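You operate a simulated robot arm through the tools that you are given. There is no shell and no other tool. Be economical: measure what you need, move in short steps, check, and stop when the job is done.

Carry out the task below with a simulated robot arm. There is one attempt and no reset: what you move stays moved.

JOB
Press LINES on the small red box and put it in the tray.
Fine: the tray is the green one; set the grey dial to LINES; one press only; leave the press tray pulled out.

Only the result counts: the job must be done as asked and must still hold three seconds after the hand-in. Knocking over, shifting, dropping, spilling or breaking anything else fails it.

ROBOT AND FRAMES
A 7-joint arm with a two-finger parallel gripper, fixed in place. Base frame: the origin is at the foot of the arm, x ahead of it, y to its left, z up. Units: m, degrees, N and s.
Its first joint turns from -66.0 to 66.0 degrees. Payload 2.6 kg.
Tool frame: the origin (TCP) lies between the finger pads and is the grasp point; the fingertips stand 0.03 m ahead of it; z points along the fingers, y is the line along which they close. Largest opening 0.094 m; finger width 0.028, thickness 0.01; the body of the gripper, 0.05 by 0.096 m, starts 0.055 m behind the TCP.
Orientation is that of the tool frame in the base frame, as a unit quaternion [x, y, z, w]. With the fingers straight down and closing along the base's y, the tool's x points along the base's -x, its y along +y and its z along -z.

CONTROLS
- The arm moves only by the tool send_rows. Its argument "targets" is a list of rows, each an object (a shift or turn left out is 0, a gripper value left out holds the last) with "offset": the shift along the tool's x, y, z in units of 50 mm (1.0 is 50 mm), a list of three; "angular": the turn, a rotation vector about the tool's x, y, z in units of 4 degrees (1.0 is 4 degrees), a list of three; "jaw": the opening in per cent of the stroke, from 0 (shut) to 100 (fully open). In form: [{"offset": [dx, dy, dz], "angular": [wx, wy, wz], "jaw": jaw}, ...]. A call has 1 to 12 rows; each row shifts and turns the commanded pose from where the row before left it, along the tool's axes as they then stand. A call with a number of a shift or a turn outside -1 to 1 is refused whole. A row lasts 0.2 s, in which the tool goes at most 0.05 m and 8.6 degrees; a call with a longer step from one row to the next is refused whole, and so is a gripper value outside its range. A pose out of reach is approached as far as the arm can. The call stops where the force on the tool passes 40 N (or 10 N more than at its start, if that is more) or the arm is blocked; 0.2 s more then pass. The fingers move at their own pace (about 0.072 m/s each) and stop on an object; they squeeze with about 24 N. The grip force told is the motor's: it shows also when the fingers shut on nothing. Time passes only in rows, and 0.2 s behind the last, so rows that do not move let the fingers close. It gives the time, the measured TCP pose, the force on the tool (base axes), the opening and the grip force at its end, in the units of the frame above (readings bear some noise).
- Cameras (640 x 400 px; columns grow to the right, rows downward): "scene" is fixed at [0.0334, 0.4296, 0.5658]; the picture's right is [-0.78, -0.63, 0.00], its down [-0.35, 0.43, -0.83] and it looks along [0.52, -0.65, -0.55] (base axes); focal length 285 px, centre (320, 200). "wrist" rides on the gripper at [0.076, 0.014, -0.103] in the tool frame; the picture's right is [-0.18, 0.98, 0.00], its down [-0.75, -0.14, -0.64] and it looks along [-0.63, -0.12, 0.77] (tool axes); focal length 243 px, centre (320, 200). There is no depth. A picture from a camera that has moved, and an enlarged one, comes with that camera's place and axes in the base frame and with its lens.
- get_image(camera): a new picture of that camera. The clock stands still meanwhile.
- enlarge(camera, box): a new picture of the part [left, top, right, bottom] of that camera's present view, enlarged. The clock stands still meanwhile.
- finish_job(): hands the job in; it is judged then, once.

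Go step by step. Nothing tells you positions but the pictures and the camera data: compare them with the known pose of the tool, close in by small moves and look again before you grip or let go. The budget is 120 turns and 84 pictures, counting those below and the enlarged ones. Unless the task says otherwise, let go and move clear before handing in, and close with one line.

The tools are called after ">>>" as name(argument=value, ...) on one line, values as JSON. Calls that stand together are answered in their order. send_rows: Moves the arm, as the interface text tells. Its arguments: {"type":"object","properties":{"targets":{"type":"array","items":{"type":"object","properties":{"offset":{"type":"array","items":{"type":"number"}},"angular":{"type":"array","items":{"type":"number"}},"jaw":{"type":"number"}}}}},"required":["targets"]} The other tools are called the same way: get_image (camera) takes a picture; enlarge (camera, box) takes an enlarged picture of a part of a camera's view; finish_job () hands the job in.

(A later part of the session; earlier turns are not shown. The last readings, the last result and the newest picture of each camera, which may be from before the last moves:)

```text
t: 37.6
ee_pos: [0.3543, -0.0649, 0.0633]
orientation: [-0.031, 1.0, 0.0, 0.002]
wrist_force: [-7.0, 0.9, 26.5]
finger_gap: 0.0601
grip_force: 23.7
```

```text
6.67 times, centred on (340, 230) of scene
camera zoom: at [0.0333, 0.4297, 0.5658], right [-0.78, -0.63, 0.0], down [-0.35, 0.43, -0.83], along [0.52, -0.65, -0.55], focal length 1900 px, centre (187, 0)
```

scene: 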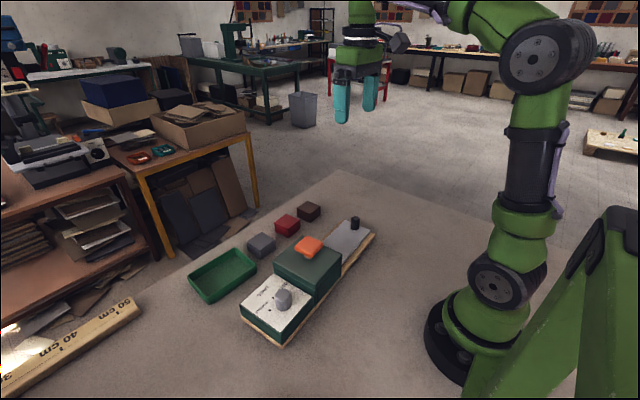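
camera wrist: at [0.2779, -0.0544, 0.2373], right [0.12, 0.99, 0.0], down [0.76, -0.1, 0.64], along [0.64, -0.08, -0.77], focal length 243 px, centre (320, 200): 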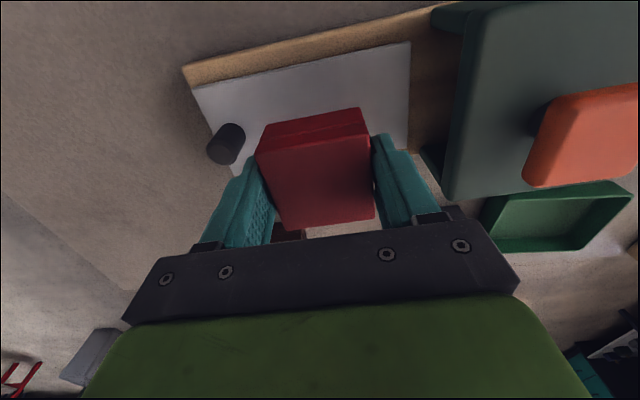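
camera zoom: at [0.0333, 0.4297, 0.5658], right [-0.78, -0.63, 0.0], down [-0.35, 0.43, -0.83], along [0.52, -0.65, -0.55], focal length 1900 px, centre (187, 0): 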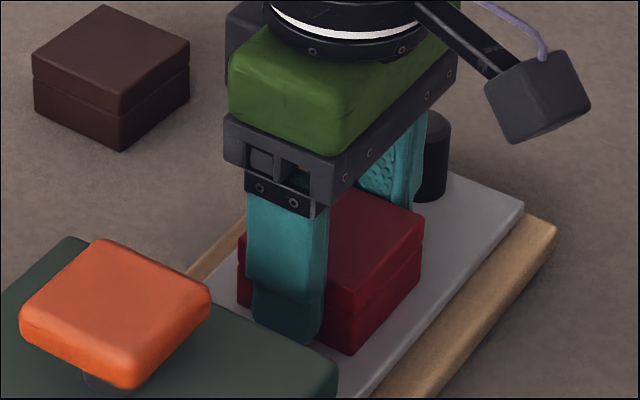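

Contact reached, with the force at 26 N. I'll ease off 1 mm, release and rise.

>>> send_rows(targets=[{"offset": [0, 0, -0.02]}, {"jaw": 85}, {}, {}, {"offset": [0, 0, -0.5]}, {"offset": [0, 0, -1]}, {"offset": [0, 0, -1]}, {}])

>>> get_image(camera="wrist")

>>> enlarge(camera="scene", box=[270, 200, 390, 300])

```text
t: 39.4
ee_pos: [0.3561, -0.0643, 0.1898]
orientation: [-0.031, 1.0, 0.0, -0.001]
wrist_force: [-0.8, -0.7, 0.3]
finger_gap: 0.0797
grip_force: 0.0
```

```text
40 pictures are left
camera wrist: at [0.2785, -0.0553, 0.292], right [0.12, 0.99, 0.0], down [0.76, -0.09, 0.64], along [0.64, -0.08, -0.77], focal length 243 px, centre (320, 200)
```

wrist: 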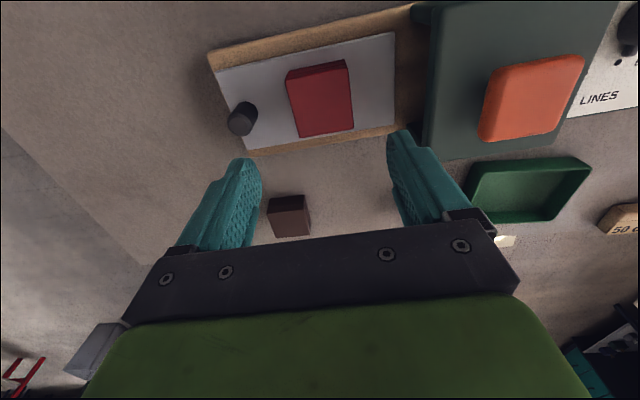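

```text
4.00 times, centred on (330, 250) of scene
camera zoom: at [0.0334, 0.4296, 0.5658], right [-0.78, -0.63, 0.0], down [-0.35, 0.43, -0.83], along [0.52, -0.65, -0.55], focal length 1140 px, centre (280, 0)
```

zoom: 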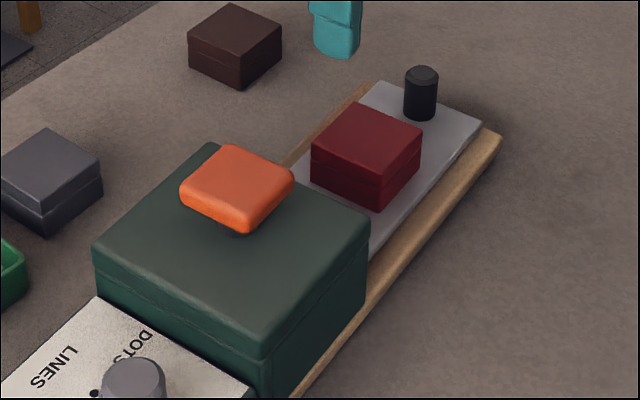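

The box sits well on the plate. Now I'll yaw 90° so the fingers can grip the knob from its ±x sides, keeping clear of the housing.

>>> send_rows(targets=[{"angular": [0, 0, -0.984], "jaw": 60}, {"angular": [0, 0, -0.984]}, {"angular": [0, 0, -0.984]}, {"angular": [0, 0, -0.984]}, {"angular": [0, 0, -0.984]}, {"angular": [0, 0, -0.984]}, {"angular": [0, 0, -0.984]}, {"angular": [0, 0, -0.984]}, {"angular": [0, 0, -0.984]}, {"angular": [0, 0, -0.984]}, {"angular": [0, 0, -0.984]}, {"angular": [0, 0, -0.984]}])

>>> send_rows(targets=[{"angular": [0, 0, -0.984]}, {"angular": [0, 0, -0.984]}, {"angular": [0, 0, -0.984]}, {"angular": [0, 0, -0.984]}, {"angular": [0, 0, -0.984]}, {"angular": [0, 0, -0.984]}, {"angular": [0, 0, -0.984]}, {"angular": [0, 0, -0.984]}, {"angular": [0, 0, -0.984]}, {"angular": [0, 0, -0.984]}, {"angular": [0, 0, -0.984]}, {}])

```text
t: 42.0
ee_pos: [0.3549, -0.0648, 0.1873]
orientation: [-0.429, 0.903, 0.0, 0.0]
wrist_force: [0.3, 0.2, 0.4]
finger_gap: 0.0567
grip_force: 0.1
```

```text
t: 44.6
ee_pos: [0.3551, -0.0649, 0.1887]
orientation: [0.732, -0.681, 0.0, 0.0]
wrist_force: [0.6, -0.3, 0.6]
finger_gap: 0.0565
grip_force: 0.0
```

>>> send_rows(targets=[{"offset": [0.86, 0, 0]}, {"offset": [0.86, 0, 0.6]}, {}])

>>> get_image(camera="wrist")

>>> enlarge(camera="scene", box=[290, 180, 410, 280])

```text
refused: row 2 steps farther than a row can; nothing moved
```

```text
38 pictures are left
camera wrist: at [0.345, -0.1407, 0.2908], right [-0.99, 0.11, 0.0], down [0.09, 0.76, 0.64], along [0.07, 0.64, -0.77], focal length 243 px, centre (320, 200)
```

wrist: 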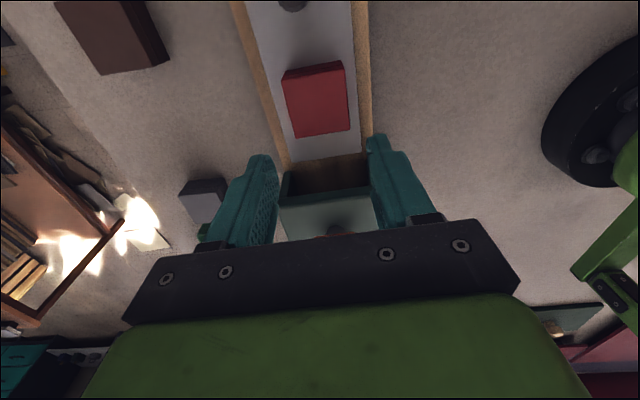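

```text
4.00 times, centred on (350, 230) of scene
camera zoom: at [0.0334, 0.4296, 0.5658], right [-0.78, -0.63, 0.0], down [-0.35, 0.43, -0.83], along [0.52, -0.65, -0.55], focal length 1140 px, centre (200, 80)
```

zoom: 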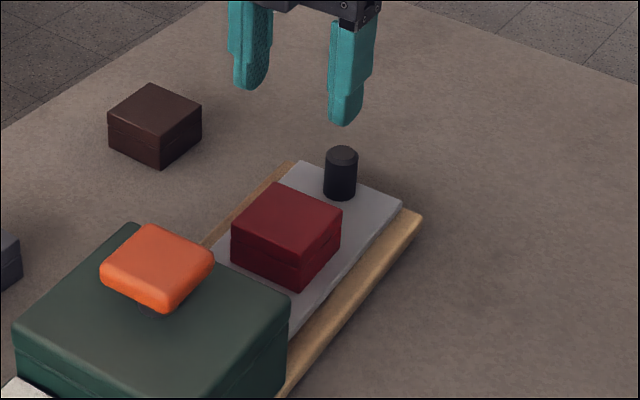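

I'll move to the knob and descend partway in smaller rows.

>>> send_rows(targets=[{"offset": [0.86, 0, 0]}, {"offset": [0.86, 0, 0]}, {"offset": [0, 0, 0.8]}, {"offset": [0, 0, 0.5]}, {}])

>>> get_image(camera="wrist")

>>> enlarge(camera="scene", box=[290, 180, 410, 280])

```text
t: 45.8
ee_pos: [0.3626, -0.1491, 0.122]
orientation: [0.732, -0.681, 0.0, 0.0]
wrist_force: [-0.3, -0.5, -0.5]
finger_gap: 0.0564
grip_force: 0.0
```

```text
36 pictures are left
camera wrist: at [0.3509, -0.2259, 0.2248], right [-0.99, 0.11, 0.0], down [0.09, 0.76, 0.64], along [0.07, 0.64, -0.77], focal length 243 px, centre (320, 200)
```

wrist: 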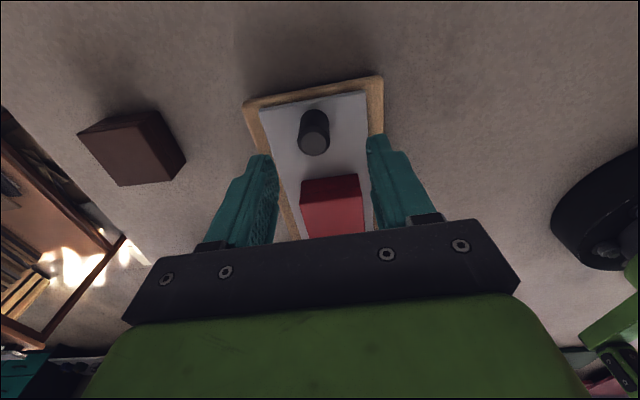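

```text
4.00 times, centred on (350, 230) of scene
camera zoom: at [0.0334, 0.4296, 0.5658], right [-0.78, -0.63, 0.0], down [-0.35, 0.43, -0.83], along [0.52, -0.65, -0.55], focal length 1140 px, centre (200, 80)
```

zoom: 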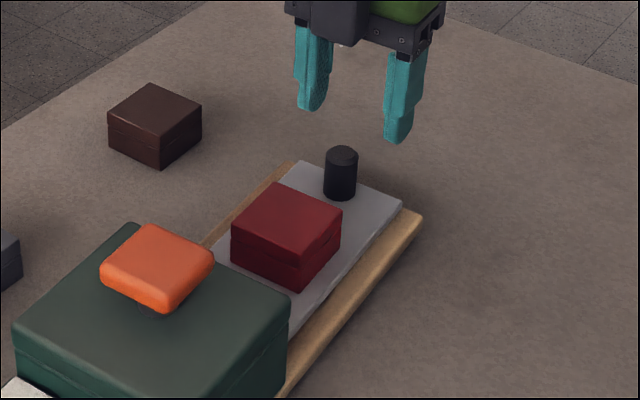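

The knob is centred between the fingers in x. I'll lower, biased slightly to the outer side, and close.

>>> send_rows(targets=[{"offset": [0.06, 0, 0.4]}, {"offset": [0, 0, 0.4]}, {}])

>>> get_image(camera="wrist")

>>> enlarge(camera="scene", box=[290, 180, 410, 280])

```text
t: 46.6
ee_pos: [0.3622, -0.1529, 0.0842]
orientation: [0.732, -0.681, 0.0, 0.0]
wrist_force: [-0.3, -1.0, 1.1]
finger_gap: 0.0564
grip_force: 0.1
```

```text
34 pictures are left
camera wrist: at [0.3512, -0.2295, 0.1861], right [-0.99, 0.11, 0.0], down [0.09, 0.76, 0.64], along [0.07, 0.64, -0.77], focal length 243 px, centre (320, 200)
```

wrist: 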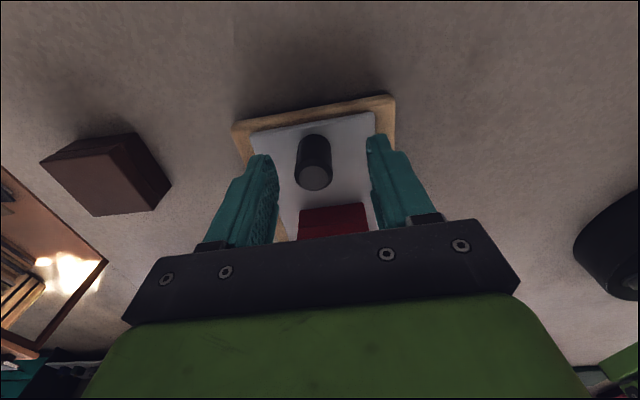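

```text
4.00 times, centred on (350, 230) of scene
camera zoom: at [0.0334, 0.4296, 0.5658], right [-0.78, -0.63, 0.0], down [-0.35, 0.43, -0.83], along [0.52, -0.65, -0.55], focal length 1140 px, centre (200, 80)
```

zoom: 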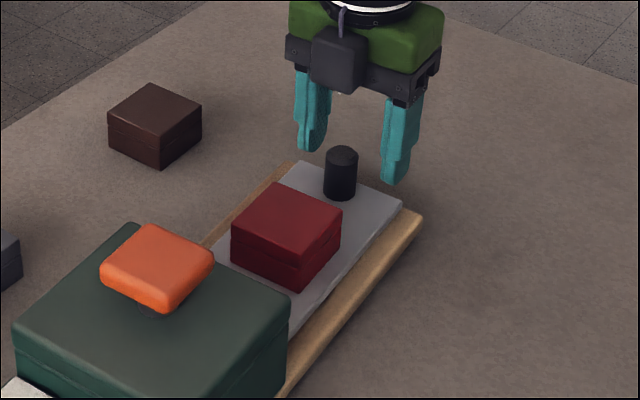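

Triangulating the knob again puts its top at z 0.064, y -0.1455. I'll go 12 mm deeper and grip.

>>> send_rows(targets=[{"offset": [-0.02, 0, 0.24]}, {}, {"jaw": 20}, {"jaw": 0}, {}, {}])

>>> get_image(camera="wrist")

```text
t: 48.0
ee_pos: [0.3627, -0.1521, 0.0731]
orientation: [0.732, -0.681, 0.002, 0.0]
wrist_force: [15.5, 0.6, 6.3]
finger_gap: 0.0235
grip_force: 23.9
```

```text
32 pictures are left
camera wrist: at [0.3518, -0.2281, 0.1751], right [-0.99, 0.11, 0.0], down [0.08, 0.76, 0.64], along [0.08, 0.64, -0.77], focal length 243 px, centre (320, 200)
```

wrist: 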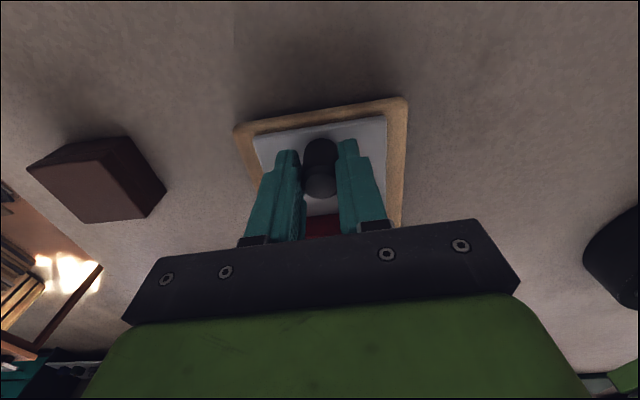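

Gripped with some side force. I'll recentre slightly, then push the tray in gently along its axis.

>>> send_rows(targets=[{"offset": [0, -0.03, 0]}, {"offset": [-0.06, 0, 0]}, {"offset": [-0.12, 0, 0]}, {"offset": [-0.15, 0, 0]}, {"offset": [-0.15, 0, 0]}, {"offset": [-0.15, 0, 0]}, {"offset": [-0.15, 0, 0]}, {"offset": [-0.12, 0, 0]}, {"offset": [-0.08, 0, 0]}, {}])

>>> enlarge(camera="scene", box=[270, 190, 390, 290])

```text
t: 50.2
ee_pos: [0.3593, -0.1022, 0.0711]
orientation: [0.733, -0.681, 0.0, 0.0]
wrist_force: [13.6, 1.0, 1.6]
finger_gap: 0.0235
grip_force: 23.9
```

```text
4.00 times, centred on (330, 240) of scene
camera zoom: at [0.0334, 0.4296, 0.5658], right [-0.78, -0.63, 0.0], down [-0.35, 0.43, -0.83], along [0.52, -0.65, -0.55], focal length 1140 px, centre (280, 40)
```

zoom: 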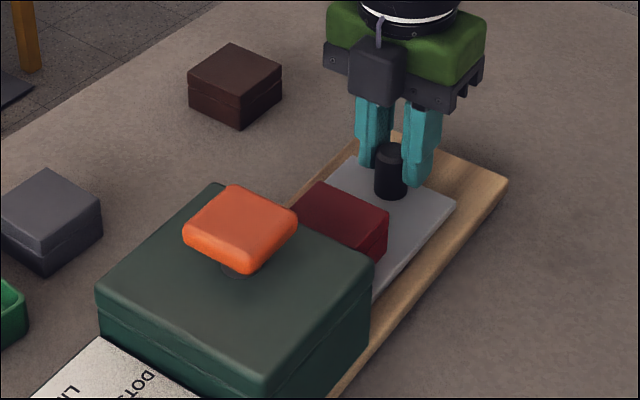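

The press looks like it may have shifted a few mm. I'll compare with the earlier view.

>>> enlarge(camera="scene", box=[230, 230, 350, 350])

```text
3.33 times, centred on (290, 290) of scene
camera zoom: at [0.0334, 0.4296, 0.5658], right [-0.78, -0.63, 0.0], down [-0.35, 0.43, -0.83], along [0.52, -0.65, -0.55], focal length 950 px, centre (420, -100)
```

zoom: 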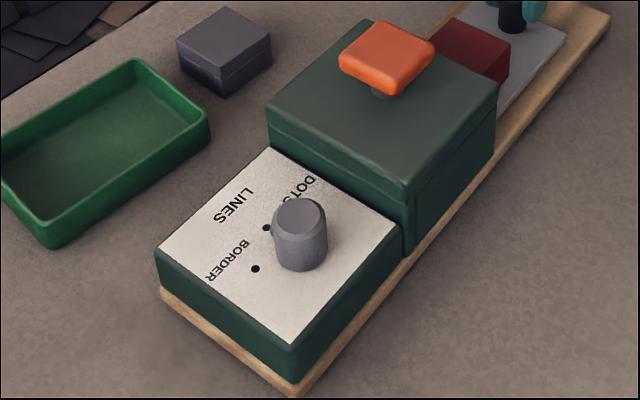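

The press moved only about 3 mm, from side load during gripping. I'll relieve that lateral force before pushing on.

>>> send_rows(targets=[{"offset": [0, -0.02, 0]}, {}])

>>> send_rows(targets=[{"offset": [0, -0.02, 0]}, {}])

```text
t: 50.8
ee_pos: [0.3583, -0.1023, 0.0721]
orientation: [0.731, -0.682, -0.001, 0.002]
wrist_force: [-2.9, 0.1, 10.6]
finger_gap: 0.0235
grip_force: 24.5
```

```text
t: 51.4
ee_pos: [0.3594, -0.1031, 0.071]
orientation: [0.731, -0.682, -0.002, 0.001]
wrist_force: [-22.6, -0.6, 21.7]
finger_gap: 0.0236
grip_force: 24.1
```

>>> send_rows(targets=[{"offset": [0, 0.022, 0]}, {}])

```text
t: 52.0
ee_pos: [0.3594, -0.1011, 0.071]
orientation: [0.731, -0.682, -0.002, 0.001]
wrist_force: [-20.0, -2.2, 14.5]
finger_gap: 0.0236
grip_force: 23.8
```

>>> send_rows(targets=[{"offset": [0, 0.015, 0]}, {}])

```text
t: 52.6
ee_pos: [0.3577, -0.1016, 0.0732]
orientation: [0.733, -0.68, -0.001, 0.0]
wrist_force: [-7.9, -0.6, -0.5]
finger_gap: 0.0236
grip_force: 23.8
```

Side force is low now. I'll continue pushing.

>>> send_rows(targets=[{"offset": [-0.06, 0, 0]}, {"offset": [-0.12, -0.002, 0]}, {"offset": [-0.12, -0.002, 0]}, {"offset": [-0.12, -0.002, 0]}, {"offset": [-0.12, -0.002, 0]}, {"offset": [-0.06, 0, 0]}, {}])

>>> send_rows(targets=[{"offset": [-0.06, 0, 0]}, {"offset": [-0.1, -0.002, 0]}, {"offset": [-0.1, -0.002, 0]}, {"offset": [-0.1, -0.002, 0]}, {"offset": [-0.06, 0, 0]}, {}])

>>> enlarge(camera="scene", box=[230, 210, 370, 350])

>>> get_image(camera="wrist")

```text
t: 54.2
ee_pos: [0.3567, -0.0733, 0.0709]
orientation: [0.732, -0.681, -0.001, 0.0]
wrist_force: [1.2, 0.8, -0.2]
finger_gap: 0.0237
grip_force: 23.9
```

```text
t: 55.6
ee_pos: [0.3548, -0.051, 0.0728]
orientation: [0.732, -0.681, 0.0, 0.0]
wrist_force: [-0.4, -0.7, 0.1]
finger_gap: 0.0236
grip_force: 23.5
```

```text
2.86 times, centred on (300, 280) of scene
camera zoom: at [0.0334, 0.4296, 0.5658], right [-0.78, -0.63, 0.0], down [-0.35, 0.43, -0.83], along [0.52, -0.65, -0.55], focal length 814 px, centre (377, -29)
```

zoom: 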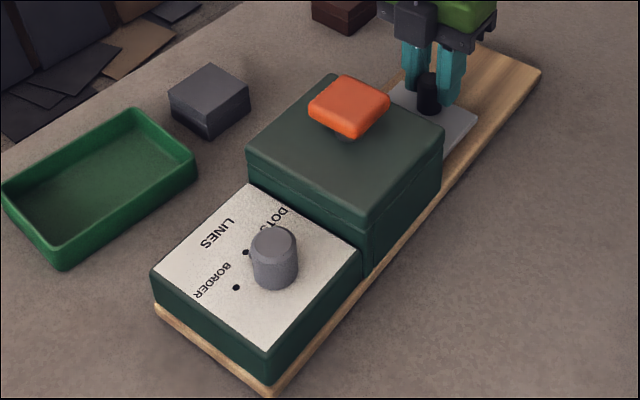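

```text
28 pictures are left
camera wrist: at [0.3457, -0.1285, 0.174], right [-0.99, 0.11, 0.0], down [0.09, 0.76, 0.64], along [0.07, 0.64, -0.77], focal length 243 px, centre (320, 200)
```

wrist: 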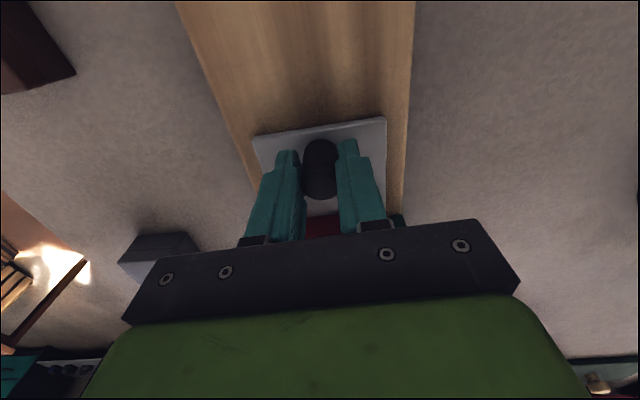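

Smooth, with no side load. I'll continue in small steps until the tray stops.

>>> send_rows(targets=[{"offset": [-0.06, 0, 0]}, {"offset": [-0.08, -0.001, 0]}, {"offset": [-0.08, -0.001, 0]}, {"offset": [-0.08, -0.001, 0]}, {"offset": [-0.06, 0, 0]}, {}])

>>> send_rows(targets=[{"offset": [-0.06, 0, 0]}, {"offset": [-0.06, 0, 0]}, {"offset": [-0.06, 0, 0]}, {}])

>>> send_rows(targets=[{"offset": [-0.05, 0, 0]}, {"offset": [-0.05, 0, 0]}, {}])

>>> enlarge(camera="scene", box=[230, 210, 370, 350])

```text
t: 57.0
ee_pos: [0.354, -0.033, 0.0705]
orientation: [0.733, -0.68, 0.0, 0.001]
wrist_force: [1.0, -3.0, 0.0]
finger_gap: 0.0232
grip_force: 23.8
```

```text
t: 58.0
ee_pos: [0.3543, -0.0257, 0.0729]
orientation: [0.732, -0.681, 0.001, 0.0]
wrist_force: [-0.2, -17.2, 11.4]
finger_gap: 0.0236
grip_force: 24.2
```

```text
t: 58.8
ee_pos: [0.3532, -0.0198, 0.071]
orientation: [0.732, -0.681, 0.0, -0.001]
wrist_force: [0.5, -12.0, 3.2]
finger_gap: 0.0236
grip_force: 23.8
```

```text
2.86 times, centred on (300, 280) of scene
camera zoom: at [0.0334, 0.4296, 0.5658], right [-0.78, -0.63, 0.0], down [-0.35, 0.43, -0.83], along [0.52, -0.65, -0.55], focal length 814 px, centre (377, -29)
```

zoom: 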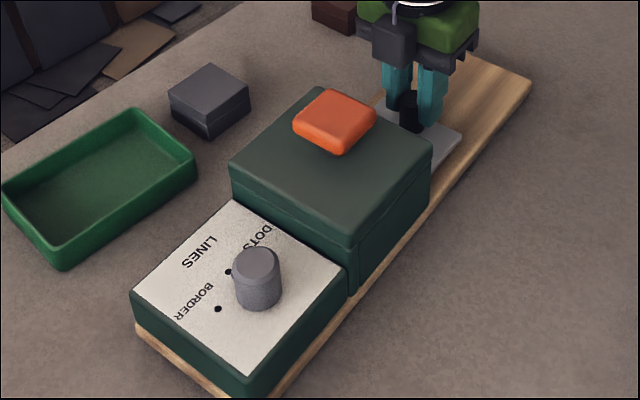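

The tray reached its inner stop earlier than I assumed, and my last steps slid the whole press about 20 mm in +y. Pulling the tray back out and slightly beyond its stop should return it. The box also looks too far out to be centred under the stamp, so I'll pull out and check.

>>> send_rows(targets=[{"offset": [0.06, 0, 0]}, {"offset": [0.12, 0, 0]}, {"offset": [0.15, 0, 0]}, {"offset": [0.15, 0, 0]}, {"offset": [0.15, 0, 0]}, {"offset": [0.15, 0, 0]}, {"offset": [0.15, 0, 0]}, {"offset": [0.15, 0, 0]}, {"offset": [0.12, 0, 0]}, {"offset": [0.06, 0, 0]}, {}])

```text
t: 61.2
ee_pos: [0.3584, -0.0836, 0.0714]
orientation: [0.731, -0.682, 0.0, -0.001]
wrist_force: [-1.2, 0.8, 0.3]
finger_gap: 0.0235
grip_force: 24.2
```

>>> send_rows(targets=[{"offset": [0.06, 0, 0]}, {"offset": [0.12, 0, 0]}, {"offset": [0.15, 0, 0]}, {"offset": [0.15, 0, 0]}, {"offset": [0.15, 0, 0]}, {"offset": [0.1, 0, 0]}, {"offset": [0.06, 0, 0]}, {}])

>>> enlarge(camera="scene", box=[230, 190, 390, 350])

```text
t: 63.0
ee_pos: [0.3626, -0.1223, 0.0722]
orientation: [0.732, -0.681, 0.0, 0.0]
wrist_force: [-0.8, 1.0, 0.2]
finger_gap: 0.0235
grip_force: 24.0
```

```text
2.50 times, centred on (310, 270) of scene
camera zoom: at [0.0334, 0.4296, 0.5658], right [-0.78, -0.63, 0.0], down [-0.35, 0.43, -0.83], along [0.52, -0.65, -0.55], focal length 713 px, centre (345, 25)
```

zoom: 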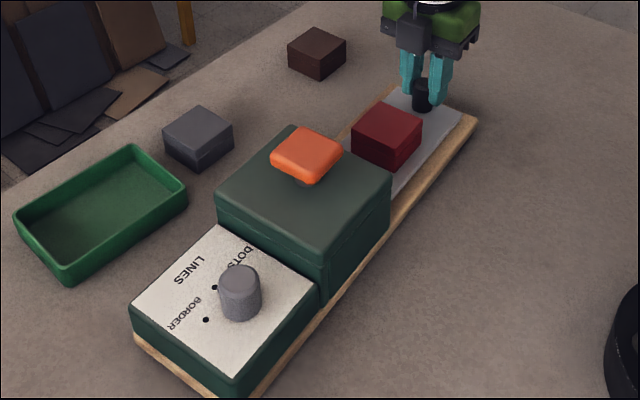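

>>> send_rows(targets=[{"offset": [0.06, 0, 0]}, {"offset": [0.06, 0, 0]}, {}])

>>> send_rows(targets=[{"offset": [0.04, 0, 0]}, {"offset": [0.04, 0, 0]}, {}])

>>> send_rows(targets=[{"offset": [0.04, 0, 0]}, {"offset": [0.04, 0, 0]}, {}])

>>> enlarge(camera="scene", box=[230, 190, 390, 350])

```text
t: 63.8
ee_pos: [0.3635, -0.1283, 0.0722]
orientation: [0.732, -0.682, -0.001, 0.0]
wrist_force: [-0.2, 1.5, 0.8]
finger_gap: 0.0236
grip_force: 24.2
```

```text
t: 64.6
ee_pos: [0.3622, -0.1313, 0.071]
orientation: [0.732, -0.681, -0.001, -0.001]
wrist_force: [-0.9, 6.2, 1.4]
finger_gap: 0.0238
grip_force: 24.2
```

```text
t: 65.4
ee_pos: [0.3621, -0.1352, 0.072]
orientation: [0.732, -0.682, 0.0, 0.0]
wrist_force: [-1.1, 8.0, 0.3]
finger_gap: 0.0236
grip_force: 23.8
```

```text
2.50 times, centred on (310, 270) of scene
camera zoom: at [0.0334, 0.4296, 0.5658], right [-0.78, -0.63, 0.0], down [-0.35, 0.43, -0.83], along [0.52, -0.65, -0.55], focal length 713 px, centre (345, 25)
```

zoom: 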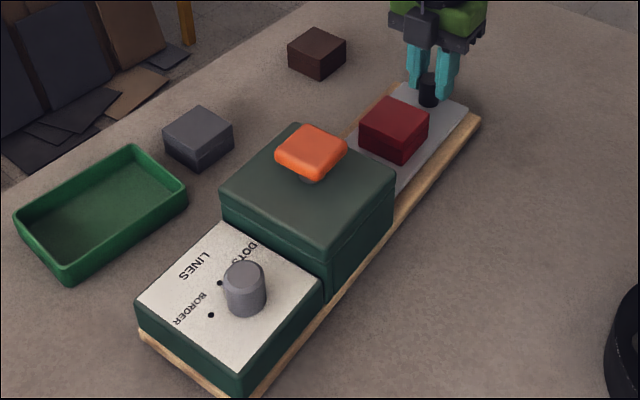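

The outer stop is reached and the press is following back. I'll pull the remaining ~17 mm to restore its original place.

>>> send_rows(targets=[{"offset": [0.04, 0, 0]}, {"offset": [0.05, 0, 0]}, {"offset": [0.05, 0, 0]}, {"offset": [0.05, 0, 0]}, {"offset": [0.05, 0, 0]}, {"offset": [0.05, 0, 0]}, {"offset": [0.04, 0, 0]}, {}])

>>> enlarge(camera="scene", box=[230, 230, 350, 350])

```text
t: 67.2
ee_pos: [0.3641, -0.1536, 0.0727]
orientation: [0.732, -0.681, 0.0, 0.0]
wrist_force: [-0.3, 11.2, 4.5]
finger_gap: 0.0235
grip_force: 23.6
```

```text
3.33 times, centred on (290, 290) of scene
camera zoom: at [0.0334, 0.4296, 0.5658], right [-0.78, -0.63, 0.0], down [-0.35, 0.43, -0.83], along [0.52, -0.65, -0.55], focal length 950 px, centre (420, -100)
```

zoom: 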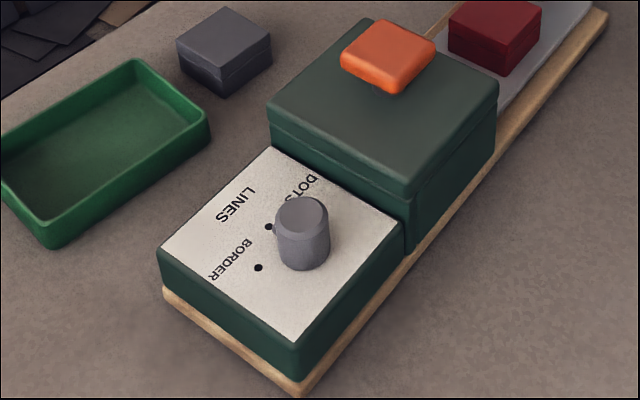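

The press is back within about 3–4 mm of its start. I'll release the knob, rise and look at the box on the plate.

>>> send_rows(targets=[{"jaw": 60}, {}, {"offset": [0, 0, -0.6]}, {"offset": [0, 0, -0.6]}, {}])

>>> get_image(camera="wrist")

```text
t: 68.4
ee_pos: [0.362, -0.1526, 0.1315]
orientation: [0.732, -0.681, -0.001, 0.0]
wrist_force: [0.0, 0.2, 0.0]
finger_gap: 0.0564
grip_force: 0.1
```

```text
23 pictures are left
camera wrist: at [0.3525, -0.2297, 0.2335], right [-0.99, 0.11, 0.0], down [0.09, 0.76, 0.64], along [0.07, 0.64, -0.77], focal length 243 px, centre (320, 200)
```

wrist: 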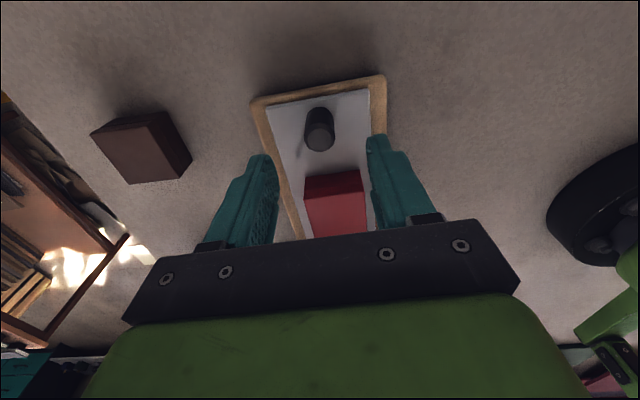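

The box's near edge is at y of about -0.093. With fingers closed I'll enter the gap between knob and box and push the box about 27 mm toward the housing.

>>> send_rows(targets=[{"offset": [-0.4, 0.05, 0], "jaw": 0}, {"offset": [-0.4, 0.05, 0]}, {}, {}, {"offset": [0, 0, 0.4]}, {}])

>>> get_image(camera="wrist")

>>> enlarge(camera="scene", box=[290, 190, 390, 270])

```text
t: 69.8
ee_pos: [0.3552, -0.1132, 0.1119]
orientation: [0.732, -0.681, 0.0, 0.0]
wrist_force: [-1.0, -0.3, 0.7]
finger_gap: 0.0
grip_force: 24.1
```

```text
22 pictures are left
camera wrist: at [0.3451, -0.1895, 0.214], right [-0.99, 0.11, 0.0], down [0.09, 0.76, 0.64], along [0.07, 0.64, -0.77], focal length 243 px, centre (320, 200)
```

wrist: 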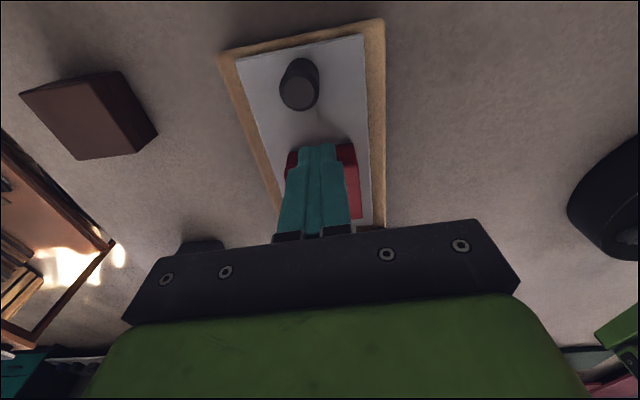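

```text
5.00 times, centred on (340, 230) of scene
camera zoom: at [0.0334, 0.4296, 0.5658], right [-0.78, -0.63, 0.0], down [-0.35, 0.43, -0.83], along [0.52, -0.65, -0.55], focal length 1425 px, centre (220, 50)
```

zoom: 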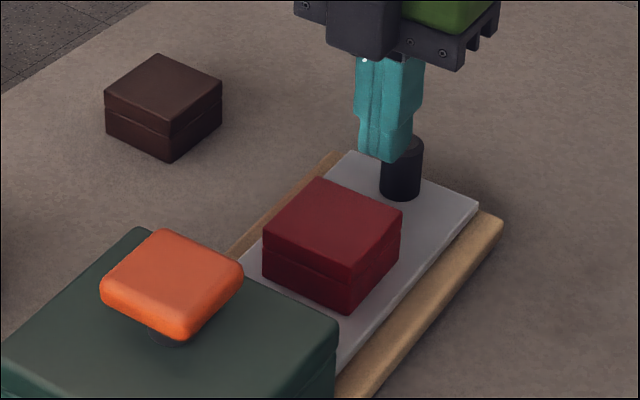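

Both sides are clear, so I'll lower.

>>> send_rows(targets=[{"offset": [0, 0.03, 0.3]}, {"offset": [0, 0, 0.3]}, {"offset": [0, 0, 0.15]}, {}])

>>> send_rows(targets=[{"offset": [-0.06, 0, 0]}, {"offset": [-0.06, 0, 0]}, {"offset": [-0.06, 0, 0]}, {}])

>>> enlarge(camera="scene", box=[290, 190, 390, 270])

```text
t: 70.8
ee_pos: [0.355, -0.1137, 0.0737]
orientation: [0.731, -0.682, 0.0, -0.001]
wrist_force: [0.9, -0.8, 0.4]
finger_gap: 0.0002
grip_force: 23.7
```

```text
t: 71.8
ee_pos: [0.3533, -0.1038, 0.0737]
orientation: [0.732, -0.681, 0.0, -0.001]
wrist_force: [-0.2, 1.1, 0.3]
finger_gap: 0.0001
grip_force: 24.0
```

```text
5.00 times, centred on (340, 230) of scene
camera zoom: at [0.0334, 0.4296, 0.5658], right [-0.78, -0.63, 0.0], down [-0.35, 0.43, -0.83], along [0.52, -0.65, -0.55], focal length 1425 px, centre (220, 50)
```

zoom: 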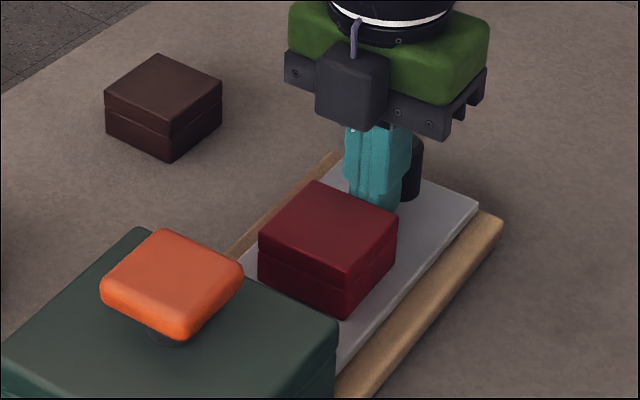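

Contact made and the box is sliding. I'll push about 22 mm more.

>>> send_rows(targets=[{"offset": [-0.05, 0, 0]}, {"offset": [-0.05, 0, 0]}, {"offset": [-0.05, 0, 0]}, {"offset": [-0.05, 0, 0]}, {"offset": [-0.05, 0, 0]}, {"offset": [-0.05, 0, 0]}, {"offset": [-0.05, 0, 0]}, {"offset": [-0.05, 0, 0]}, {"offset": [-0.04, 0, 0]}, {}])

>>> send_rows(targets=[{"offset": [0.1, 0, 0]}, {"offset": [0, 0, -0.7]}, {"offset": [0, 0, -0.5], "jaw": 60}, {"offset": [0.4, -0.05, 0]}, {"offset": [0.6, -0.08, 0]}, {"offset": [0.3, -0.01, 0]}, {}])

>>> get_image(camera="wrist")

>>> enlarge(camera="scene", box=[290, 190, 390, 270])

```text
t: 74.0
ee_pos: [0.3509, -0.0816, 0.0731]
orientation: [0.732, -0.681, 0.0, 0.0]
wrist_force: [0.5, 1.1, 0.0]
finger_gap: 0.0
grip_force: 23.8
```

```text
t: 75.6
ee_pos: [0.3642, -0.1505, 0.1333]
orientation: [0.732, -0.682, 0.0, 0.0]
wrist_force: [1.0, -0.1, 0.1]
finger_gap: 0.0566
grip_force: 0.1
```

```text
19 pictures are left
camera wrist: at [0.3544, -0.2291, 0.2357], right [-0.99, 0.11, 0.0], down [0.09, 0.76, 0.64], along [0.07, 0.64, -0.77], focal length 243 px, centre (320, 200)
```

wrist: 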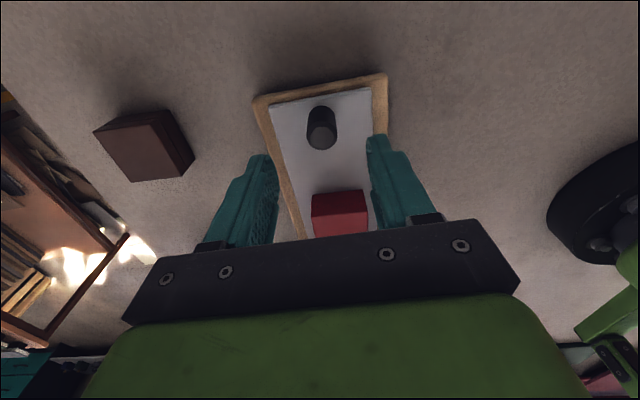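

```text
5.00 times, centred on (340, 230) of scene
camera zoom: at [0.0334, 0.4296, 0.5658], right [-0.78, -0.63, 0.0], down [-0.35, 0.43, -0.83], along [0.52, -0.65, -0.55], focal length 1425 px, centre (220, 50)
```

zoom: 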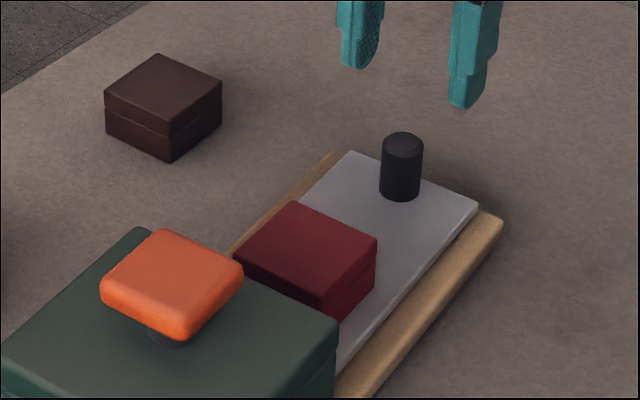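

The box is well placed. I'll re-grip the knob and push in, stopping at the known ~111 mm of travel.

>>> send_rows(targets=[{"offset": [0.05, 0, 0.4]}, {"offset": [0, 0, 0.4]}, {"offset": [0, 0, 0.4]}, {}, {"jaw": 20}, {"jaw": 0}, {}, {}])

```text
t: 77.4
ee_pos: [0.3641, -0.1551, 0.071]
orientation: [0.732, -0.681, -0.001, 0.0]
wrist_force: [-0.9, -0.8, 0.8]
finger_gap: 0.0237
grip_force: 24.1
```

>>> send_rows(targets=[{"offset": [-0.06, 0, 0]}, {"offset": [-0.12, 0, 0]}, {"offset": [-0.15, 0, 0]}, {"offset": [-0.15, 0, 0]}, {"offset": [-0.15, 0, 0]}, {"offset": [-0.15, 0, 0]}, {"offset": [-0.15, 0, 0]}, {"offset": [-0.12, 0, 0]}, {"offset": [-0.06, 0, 0]}, {}])

```text
t: 79.6
ee_pos: [0.3602, -0.0981, 0.0738]
orientation: [0.733, -0.681, 0.001, 0.0]
wrist_force: [-0.3, -0.5, 0.2]
finger_gap: 0.0235
grip_force: 24.0
```

>>> send_rows(targets=[{"offset": [-0.06, 0, 0]}, {"offset": [-0.12, 0, 0]}, {"offset": [-0.14, 0, 0]}, {"offset": [-0.14, 0, 0]}, {"offset": [-0.14, 0, 0]}, {"offset": [-0.12, 0, 0]}, {"offset": [-0.08, 0, 0]}, {"offset": [-0.06, 0, 0]}, {}])

```text
t: 81.6
ee_pos: [0.3574, -0.0558, 0.0731]
orientation: [0.733, -0.681, 0.0, -0.001]
wrist_force: [-0.9, -0.5, -0.9]
finger_gap: 0.0235
grip_force: 24.0
```

>>> send_rows(targets=[{"offset": [-0.06, 0, 0]}, {"offset": [-0.06, 0, 0]}, {"offset": [-0.04, 0, 0]}, {}])

```text
t: 82.6
ee_pos: [0.3563, -0.048, 0.0737]
orientation: [0.732, -0.681, 0.0, -0.001]
wrist_force: [1.2, -0.2, 0.4]
finger_gap: 0.0234
grip_force: 24.1
```

>>> send_rows(targets=[{"offset": [-0.04, 0, 0]}, {}])

```text
t: 83.2
ee_pos: [0.3569, -0.0455, 0.0732]
orientation: [0.731, -0.682, -0.001, 0.0]
wrist_force: [-0.2, -0.3, 0.7]
finger_gap: 0.0233
grip_force: 23.8
```

>>> send_rows(targets=[{"offset": [-0.04, 0, 0]}, {}])

```text
t: 83.8
ee_pos: [0.3574, -0.0439, 0.0738]
orientation: [0.732, -0.682, 0.001, 0.0]
wrist_force: [0.0, -3.0, 0.6]
finger_gap: 0.0233
grip_force: 24.0
```

>>> send_rows(targets=[{"offset": [-0.03, 0, 0]}, {}])

>>> enlarge(camera="scene", box=[230, 190, 390, 350])

```text
t: 84.4
ee_pos: [0.3553, -0.0433, 0.0745]
orientation: [0.732, -0.682, 0.001, 0.0]
wrist_force: [-0.7, -4.3, 0.0]
finger_gap: 0.0236
grip_force: 23.5
```

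```text
2.50 times, centred on (310, 270) of scene
camera zoom: at [0.0334, 0.4296, 0.5658], right [-0.78, -0.63, 0.0], down [-0.35, 0.43, -0.83], along [0.52, -0.65, -0.55], focal length 713 px, centre (345, 25)
```

zoom: 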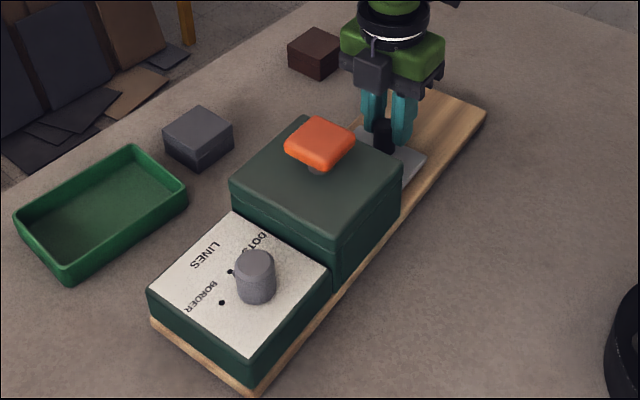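

The tray is fully in and the press is still in place. I'll release, rise and move above the orange button with the fingers closed.

>>> send_rows(targets=[{"jaw": 50}, {}, {"offset": [0, 0, -0.7]}, {"offset": [0, 0, -0.9]}, {"offset": [0, 0, -0.9], "jaw": 0}, {"offset": [-0.8, 0, 0]}, {"offset": [-0.8, 0, 0]}, {"offset": [-0.8, 0, 0]}, {}])

>>> get_image(camera="wrist")

>>> enlarge(camera="scene", box=[250, 200, 370, 300])

```text
t: 86.4
ee_pos: [0.3482, 0.0768, 0.1996]
orientation: [0.732, -0.682, 0.0, 0.0]
wrist_force: [-0.2, 1.1, 0.2]
finger_gap: 0.0
grip_force: 23.6
```

```text
16 pictures are left
camera wrist: at [0.3391, 0.0003, 0.3017], right [-0.99, 0.11, 0.0], down [0.09, 0.76, 0.64], along [0.07, 0.64, -0.77], focal length 243 px, centre (320, 200)
```

wrist: 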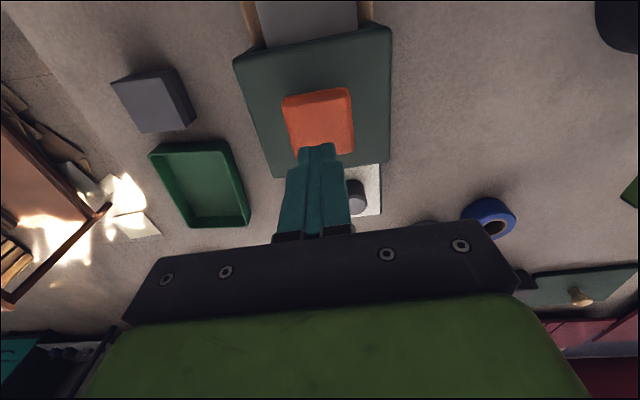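

```text
4.00 times, centred on (310, 250) of scene
camera zoom: at [0.0334, 0.4297, 0.5658], right [-0.78, -0.63, 0.0], down [-0.35, 0.43, -0.83], along [0.52, -0.65, -0.55], focal length 1140 px, centre (360, 0)
```

zoom: 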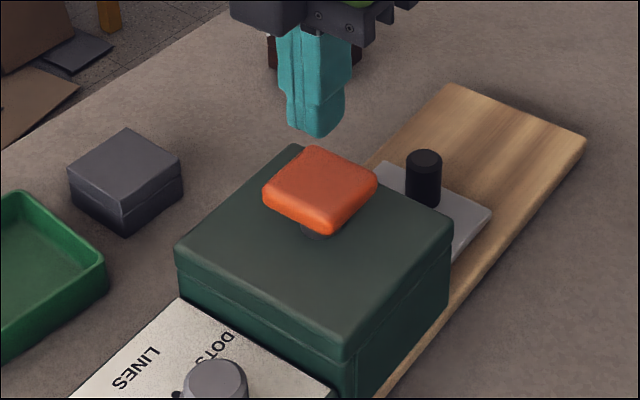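

The button centre is about (0.347, 0.073). I'll align and descend to just above it, then press once slowly.

>>> send_rows(targets=[{"offset": [0.08, 0, 0]}, {"offset": [0, 0, 0.35]}, {"offset": [0, 0, 0.3]}, {}])

>>> enlarge(camera="scene", box=[270, 210, 350, 270])

```text
t: 87.4
ee_pos: [0.348, 0.0725, 0.1668]
orientation: [0.732, -0.682, 0.0, 0.0]
wrist_force: [1.3, -0.1, 0.3]
finger_gap: 0.0002
grip_force: 23.7
```

```text
6.67 times, centred on (310, 240) of scene
camera zoom: at [0.0334, 0.4296, 0.5658], right [-0.78, -0.63, 0.0], down [-0.35, 0.43, -0.83], along [0.52, -0.65, -0.55], focal length 1900 px, centre (387, -67)
```

zoom: 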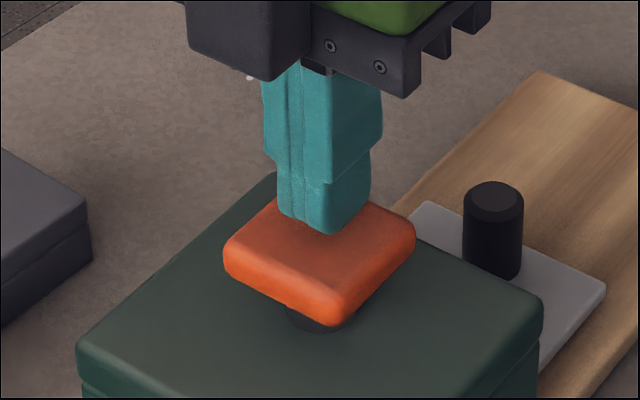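

Centred above the button. Pressing down slowly.

>>> send_rows(targets=[{"offset": [0, 0, 0.08]}, {"offset": [0, 0, 0.08]}, {"offset": [0, 0, 0.06]}, {"offset": [0, 0, 0.06]}, {}])

```text
t: 88.6
ee_pos: [0.3471, 0.0728, 0.1527]
orientation: [0.732, -0.681, 0.001, 0.0]
wrist_force: [2.9, -2.9, 7.4]
finger_gap: 0.0
grip_force: 24.3
```

>>> send_rows(targets=[{"offset": [0, 0, 0.05]}, {"offset": [0, 0, 0.05]}, {}])

```text
t: 89.6
ee_pos: [0.3473, 0.0733, 0.1493]
orientation: [0.731, -0.682, 0.0, 0.0]
wrist_force: [-6.6, -1.8, 12.6]
finger_gap: 0.0
grip_force: 23.9
stopped in row 3: the force on the tool passed its limit (the readings are from after the stop); the commanded pose is now the measured one
```

>>> enlarge(camera="scene", box=[270, 210, 350, 270])

```text
6.67 times, centred on (310, 240) of scene
camera zoom: at [0.0333, 0.4296, 0.5658], right [-0.78, -0.63, 0.0], down [-0.35, 0.43, -0.83], along [0.52, -0.65, -0.55], focal length 1900 px, centre (387, -67)
```

zoom: 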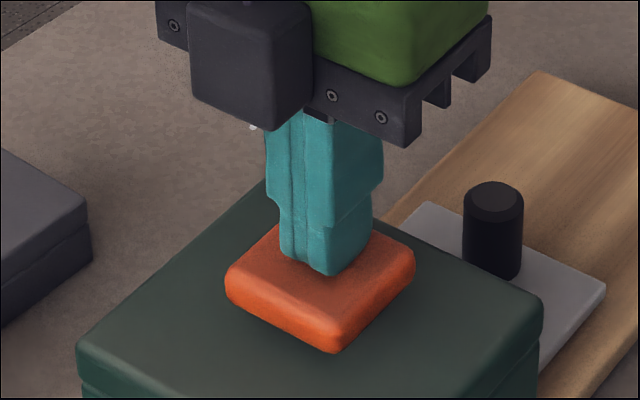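

The button is fully depressed and bottomed out. I'll release upward once and go back to the knob.

>>> send_rows(targets=[{"offset": [0, 0, -0.3]}, {"offset": [0, 0, -0.7]}, {}])

>>> enlarge(camera="scene", box=[230, 190, 390, 350])

```text
t: 90.4
ee_pos: [0.3462, 0.0735, 0.1972]
orientation: [0.731, -0.682, 0.0, 0.0]
wrist_force: [0.6, 0.0, -0.5]
finger_gap: 0.0
grip_force: 24.5
```

```text
2.50 times, centred on (310, 270) of scene
camera zoom: at [0.0334, 0.4296, 0.5658], right [-0.78, -0.63, 0.0], down [-0.35, 0.43, -0.83], along [0.52, -0.65, -0.55], focal length 713 px, centre (345, 25)
```

zoom: 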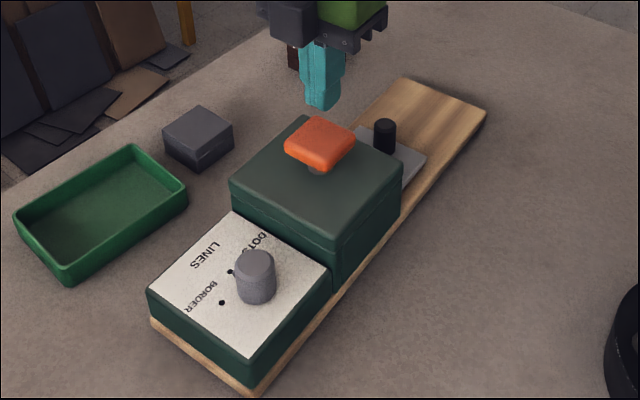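

The button sprang back. I'll return to the knob grip pose at (0.3555, -0.0435, 0.0737).

>>> send_rows(targets=[{"offset": [0.78, -0.01, 0]}, {"offset": [0.78, -0.01, 0], "jaw": 55}, {"offset": [0.79, 0, 0]}, {"offset": [0, 0, 0.8]}, {"offset": [0, 0, 0.8]}, {"offset": [0, 0, 0.5]}, {"offset": [0, 0, 0.35]}, {}])

>>> get_image(camera="wrist")

```text
t: 92.2
ee_pos: [0.3572, -0.0434, 0.0755]
orientation: [0.732, -0.682, 0.0, -0.001]
wrist_force: [0.2, 0.6, 0.0]
finger_gap: 0.0516
grip_force: 0.0
```

```text
11 pictures are left
camera wrist: at [0.3469, -0.1192, 0.1777], right [-0.99, 0.11, 0.0], down [0.09, 0.76, 0.64], along [0.07, 0.64, -0.77], focal length 243 px, centre (320, 200)
```

wrist: 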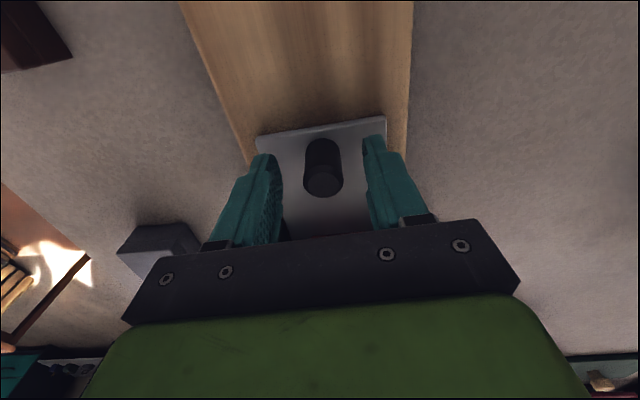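

Knob is centred. I'll grip and pull the tray out by ~108 mm.

>>> send_rows(targets=[{"jaw": 20}, {"jaw": 0}, {}, {}])

```text
t: 93.2
ee_pos: [0.3553, -0.0429, 0.076]
orientation: [0.731, -0.682, 0.0, 0.0]
wrist_force: [-8.3, -2.2, -0.2]
finger_gap: 0.0234
grip_force: 24.0
```

>>> send_rows(targets=[{"offset": [0.06, 0.008, 0]}, {"offset": [0.12, 0, 0]}, {"offset": [0.15, 0, 0]}, {"offset": [0.15, 0, 0]}, {"offset": [0.15, 0, 0]}, {"offset": [0.15, 0, 0]}, {"offset": [0.15, 0, 0]}, {"offset": [0.12, 0, 0]}, {"offset": [0.06, 0, 0]}, {}])

>>> send_rows(targets=[{"offset": [0.06, 0, 0]}, {"offset": [0.12, 0, 0]}, {"offset": [0.15, 0, 0]}, {"offset": [0.15, 0, 0]}, {"offset": [0.15, 0, 0]}, {"offset": [0.12, 0, 0]}, {"offset": [0.1, 0, 0]}, {"offset": [0.06, 0, 0]}, {"offset": [0.06, 0, 0]}, {}])

```text
t: 95.4
ee_pos: [0.3608, -0.0995, 0.0758]
orientation: [0.731, -0.682, 0.001, 0.0]
wrist_force: [-6.4, -0.1, -0.4]
finger_gap: 0.0238
grip_force: 23.8
```

```text
t: 97.6
ee_pos: [0.3645, -0.1475, 0.0751]
orientation: [0.732, -0.681, 0.0, -0.001]
wrist_force: [1.2, 1.1, -0.1]
finger_gap: 0.0238
grip_force: 24.0
```

>>> send_rows(targets=[{"offset": [0.06, 0, 0]}, {"offset": [0.05, 0, 0]}, {}])

```text
t: 98.4
ee_pos: [0.3642, -0.1512, 0.0756]
orientation: [0.732, -0.681, -0.001, -0.001]
wrist_force: [-1.9, 6.3, 0.8]
finger_gap: 0.0235
grip_force: 24.1
```

The tray is out at its stop, as at the start. I'll release, rise and look at the box.

>>> send_rows(targets=[{"jaw": 60}, {}, {"offset": [0, 0, -0.7]}, {"offset": [0, 0, -0.8], "jaw": 90}, {"offset": [-0.8, 0, -0.2]}, {"offset": [-0.4, 0, 0]}, {}])

>>> get_image(camera="wrist")

```text
t: 100.0
ee_pos: [0.3594, -0.096, 0.1595]
orientation: [0.732, -0.682, 0.0, -0.001]
wrist_force: [0.3, -0.2, 0.2]
finger_gap: 0.0849
grip_force: 0.0
```

```text
10 pictures are left
camera wrist: at [0.3503, -0.1714, 0.2624], right [-0.99, 0.11, 0.0], down [0.09, 0.76, 0.64], along [0.07, 0.64, -0.77], focal length 243 px, centre (320, 200)
```

wrist: 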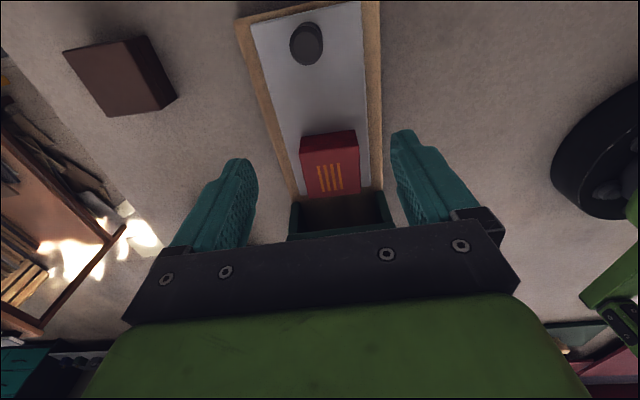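

The LINES mark is stamped on the box. Its centre is about (0.353, -0.039), so I'll descend with the fingers on its ±x sides.

>>> send_rows(targets=[{"offset": [-0.6, 0.025, 0]}, {"offset": [-0.55, 0.025, 0]}, {"offset": [0, 0, 0.6]}, {"offset": [0, 0, 0.6]}, {}])

>>> get_image(camera="wrist")

```text
t: 101.2
ee_pos: [0.3563, -0.0353, 0.0984]
orientation: [0.731, -0.682, 0.001, -0.001]
wrist_force: [0.4, 0.5, 0.1]
finger_gap: 0.0846
grip_force: 0.0
```

```text
9 pictures are left
camera wrist: at [0.3459, -0.1122, 0.2017], right [-0.99, 0.11, 0.0], down [0.09, 0.76, 0.64], along [0.07, 0.64, -0.77], focal length 243 px, centre (320, 200)
```

wrist: 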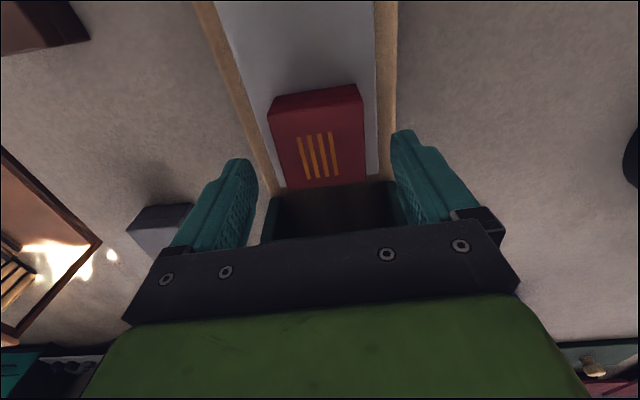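

A small correction of about (-3, -5) mm, then descend and grip.

>>> send_rows(targets=[{"offset": [0.1, 0.06, 0]}, {"offset": [0, 0, 0.35]}, {"offset": [0, 0, 0.2]}, {"offset": [0, 0, 0.06]}, {}])

>>> send_rows(targets=[{"jaw": 60}, {"jaw": 0}, {}, {}])

```text
t: 102.4
ee_pos: [0.351, -0.0423, 0.0712]
orientation: [0.732, -0.682, 0.0, 0.0]
wrist_force: [-0.5, 0.2, -0.7]
finger_gap: 0.0848
grip_force: 0.0
```

```text
t: 103.4
ee_pos: [0.3528, -0.0419, 0.0701]
orientation: [0.731, -0.682, 0.001, -0.001]
wrist_force: [-0.4, -0.8, 0.1]
finger_gap: 0.0553
grip_force: 24.2
```

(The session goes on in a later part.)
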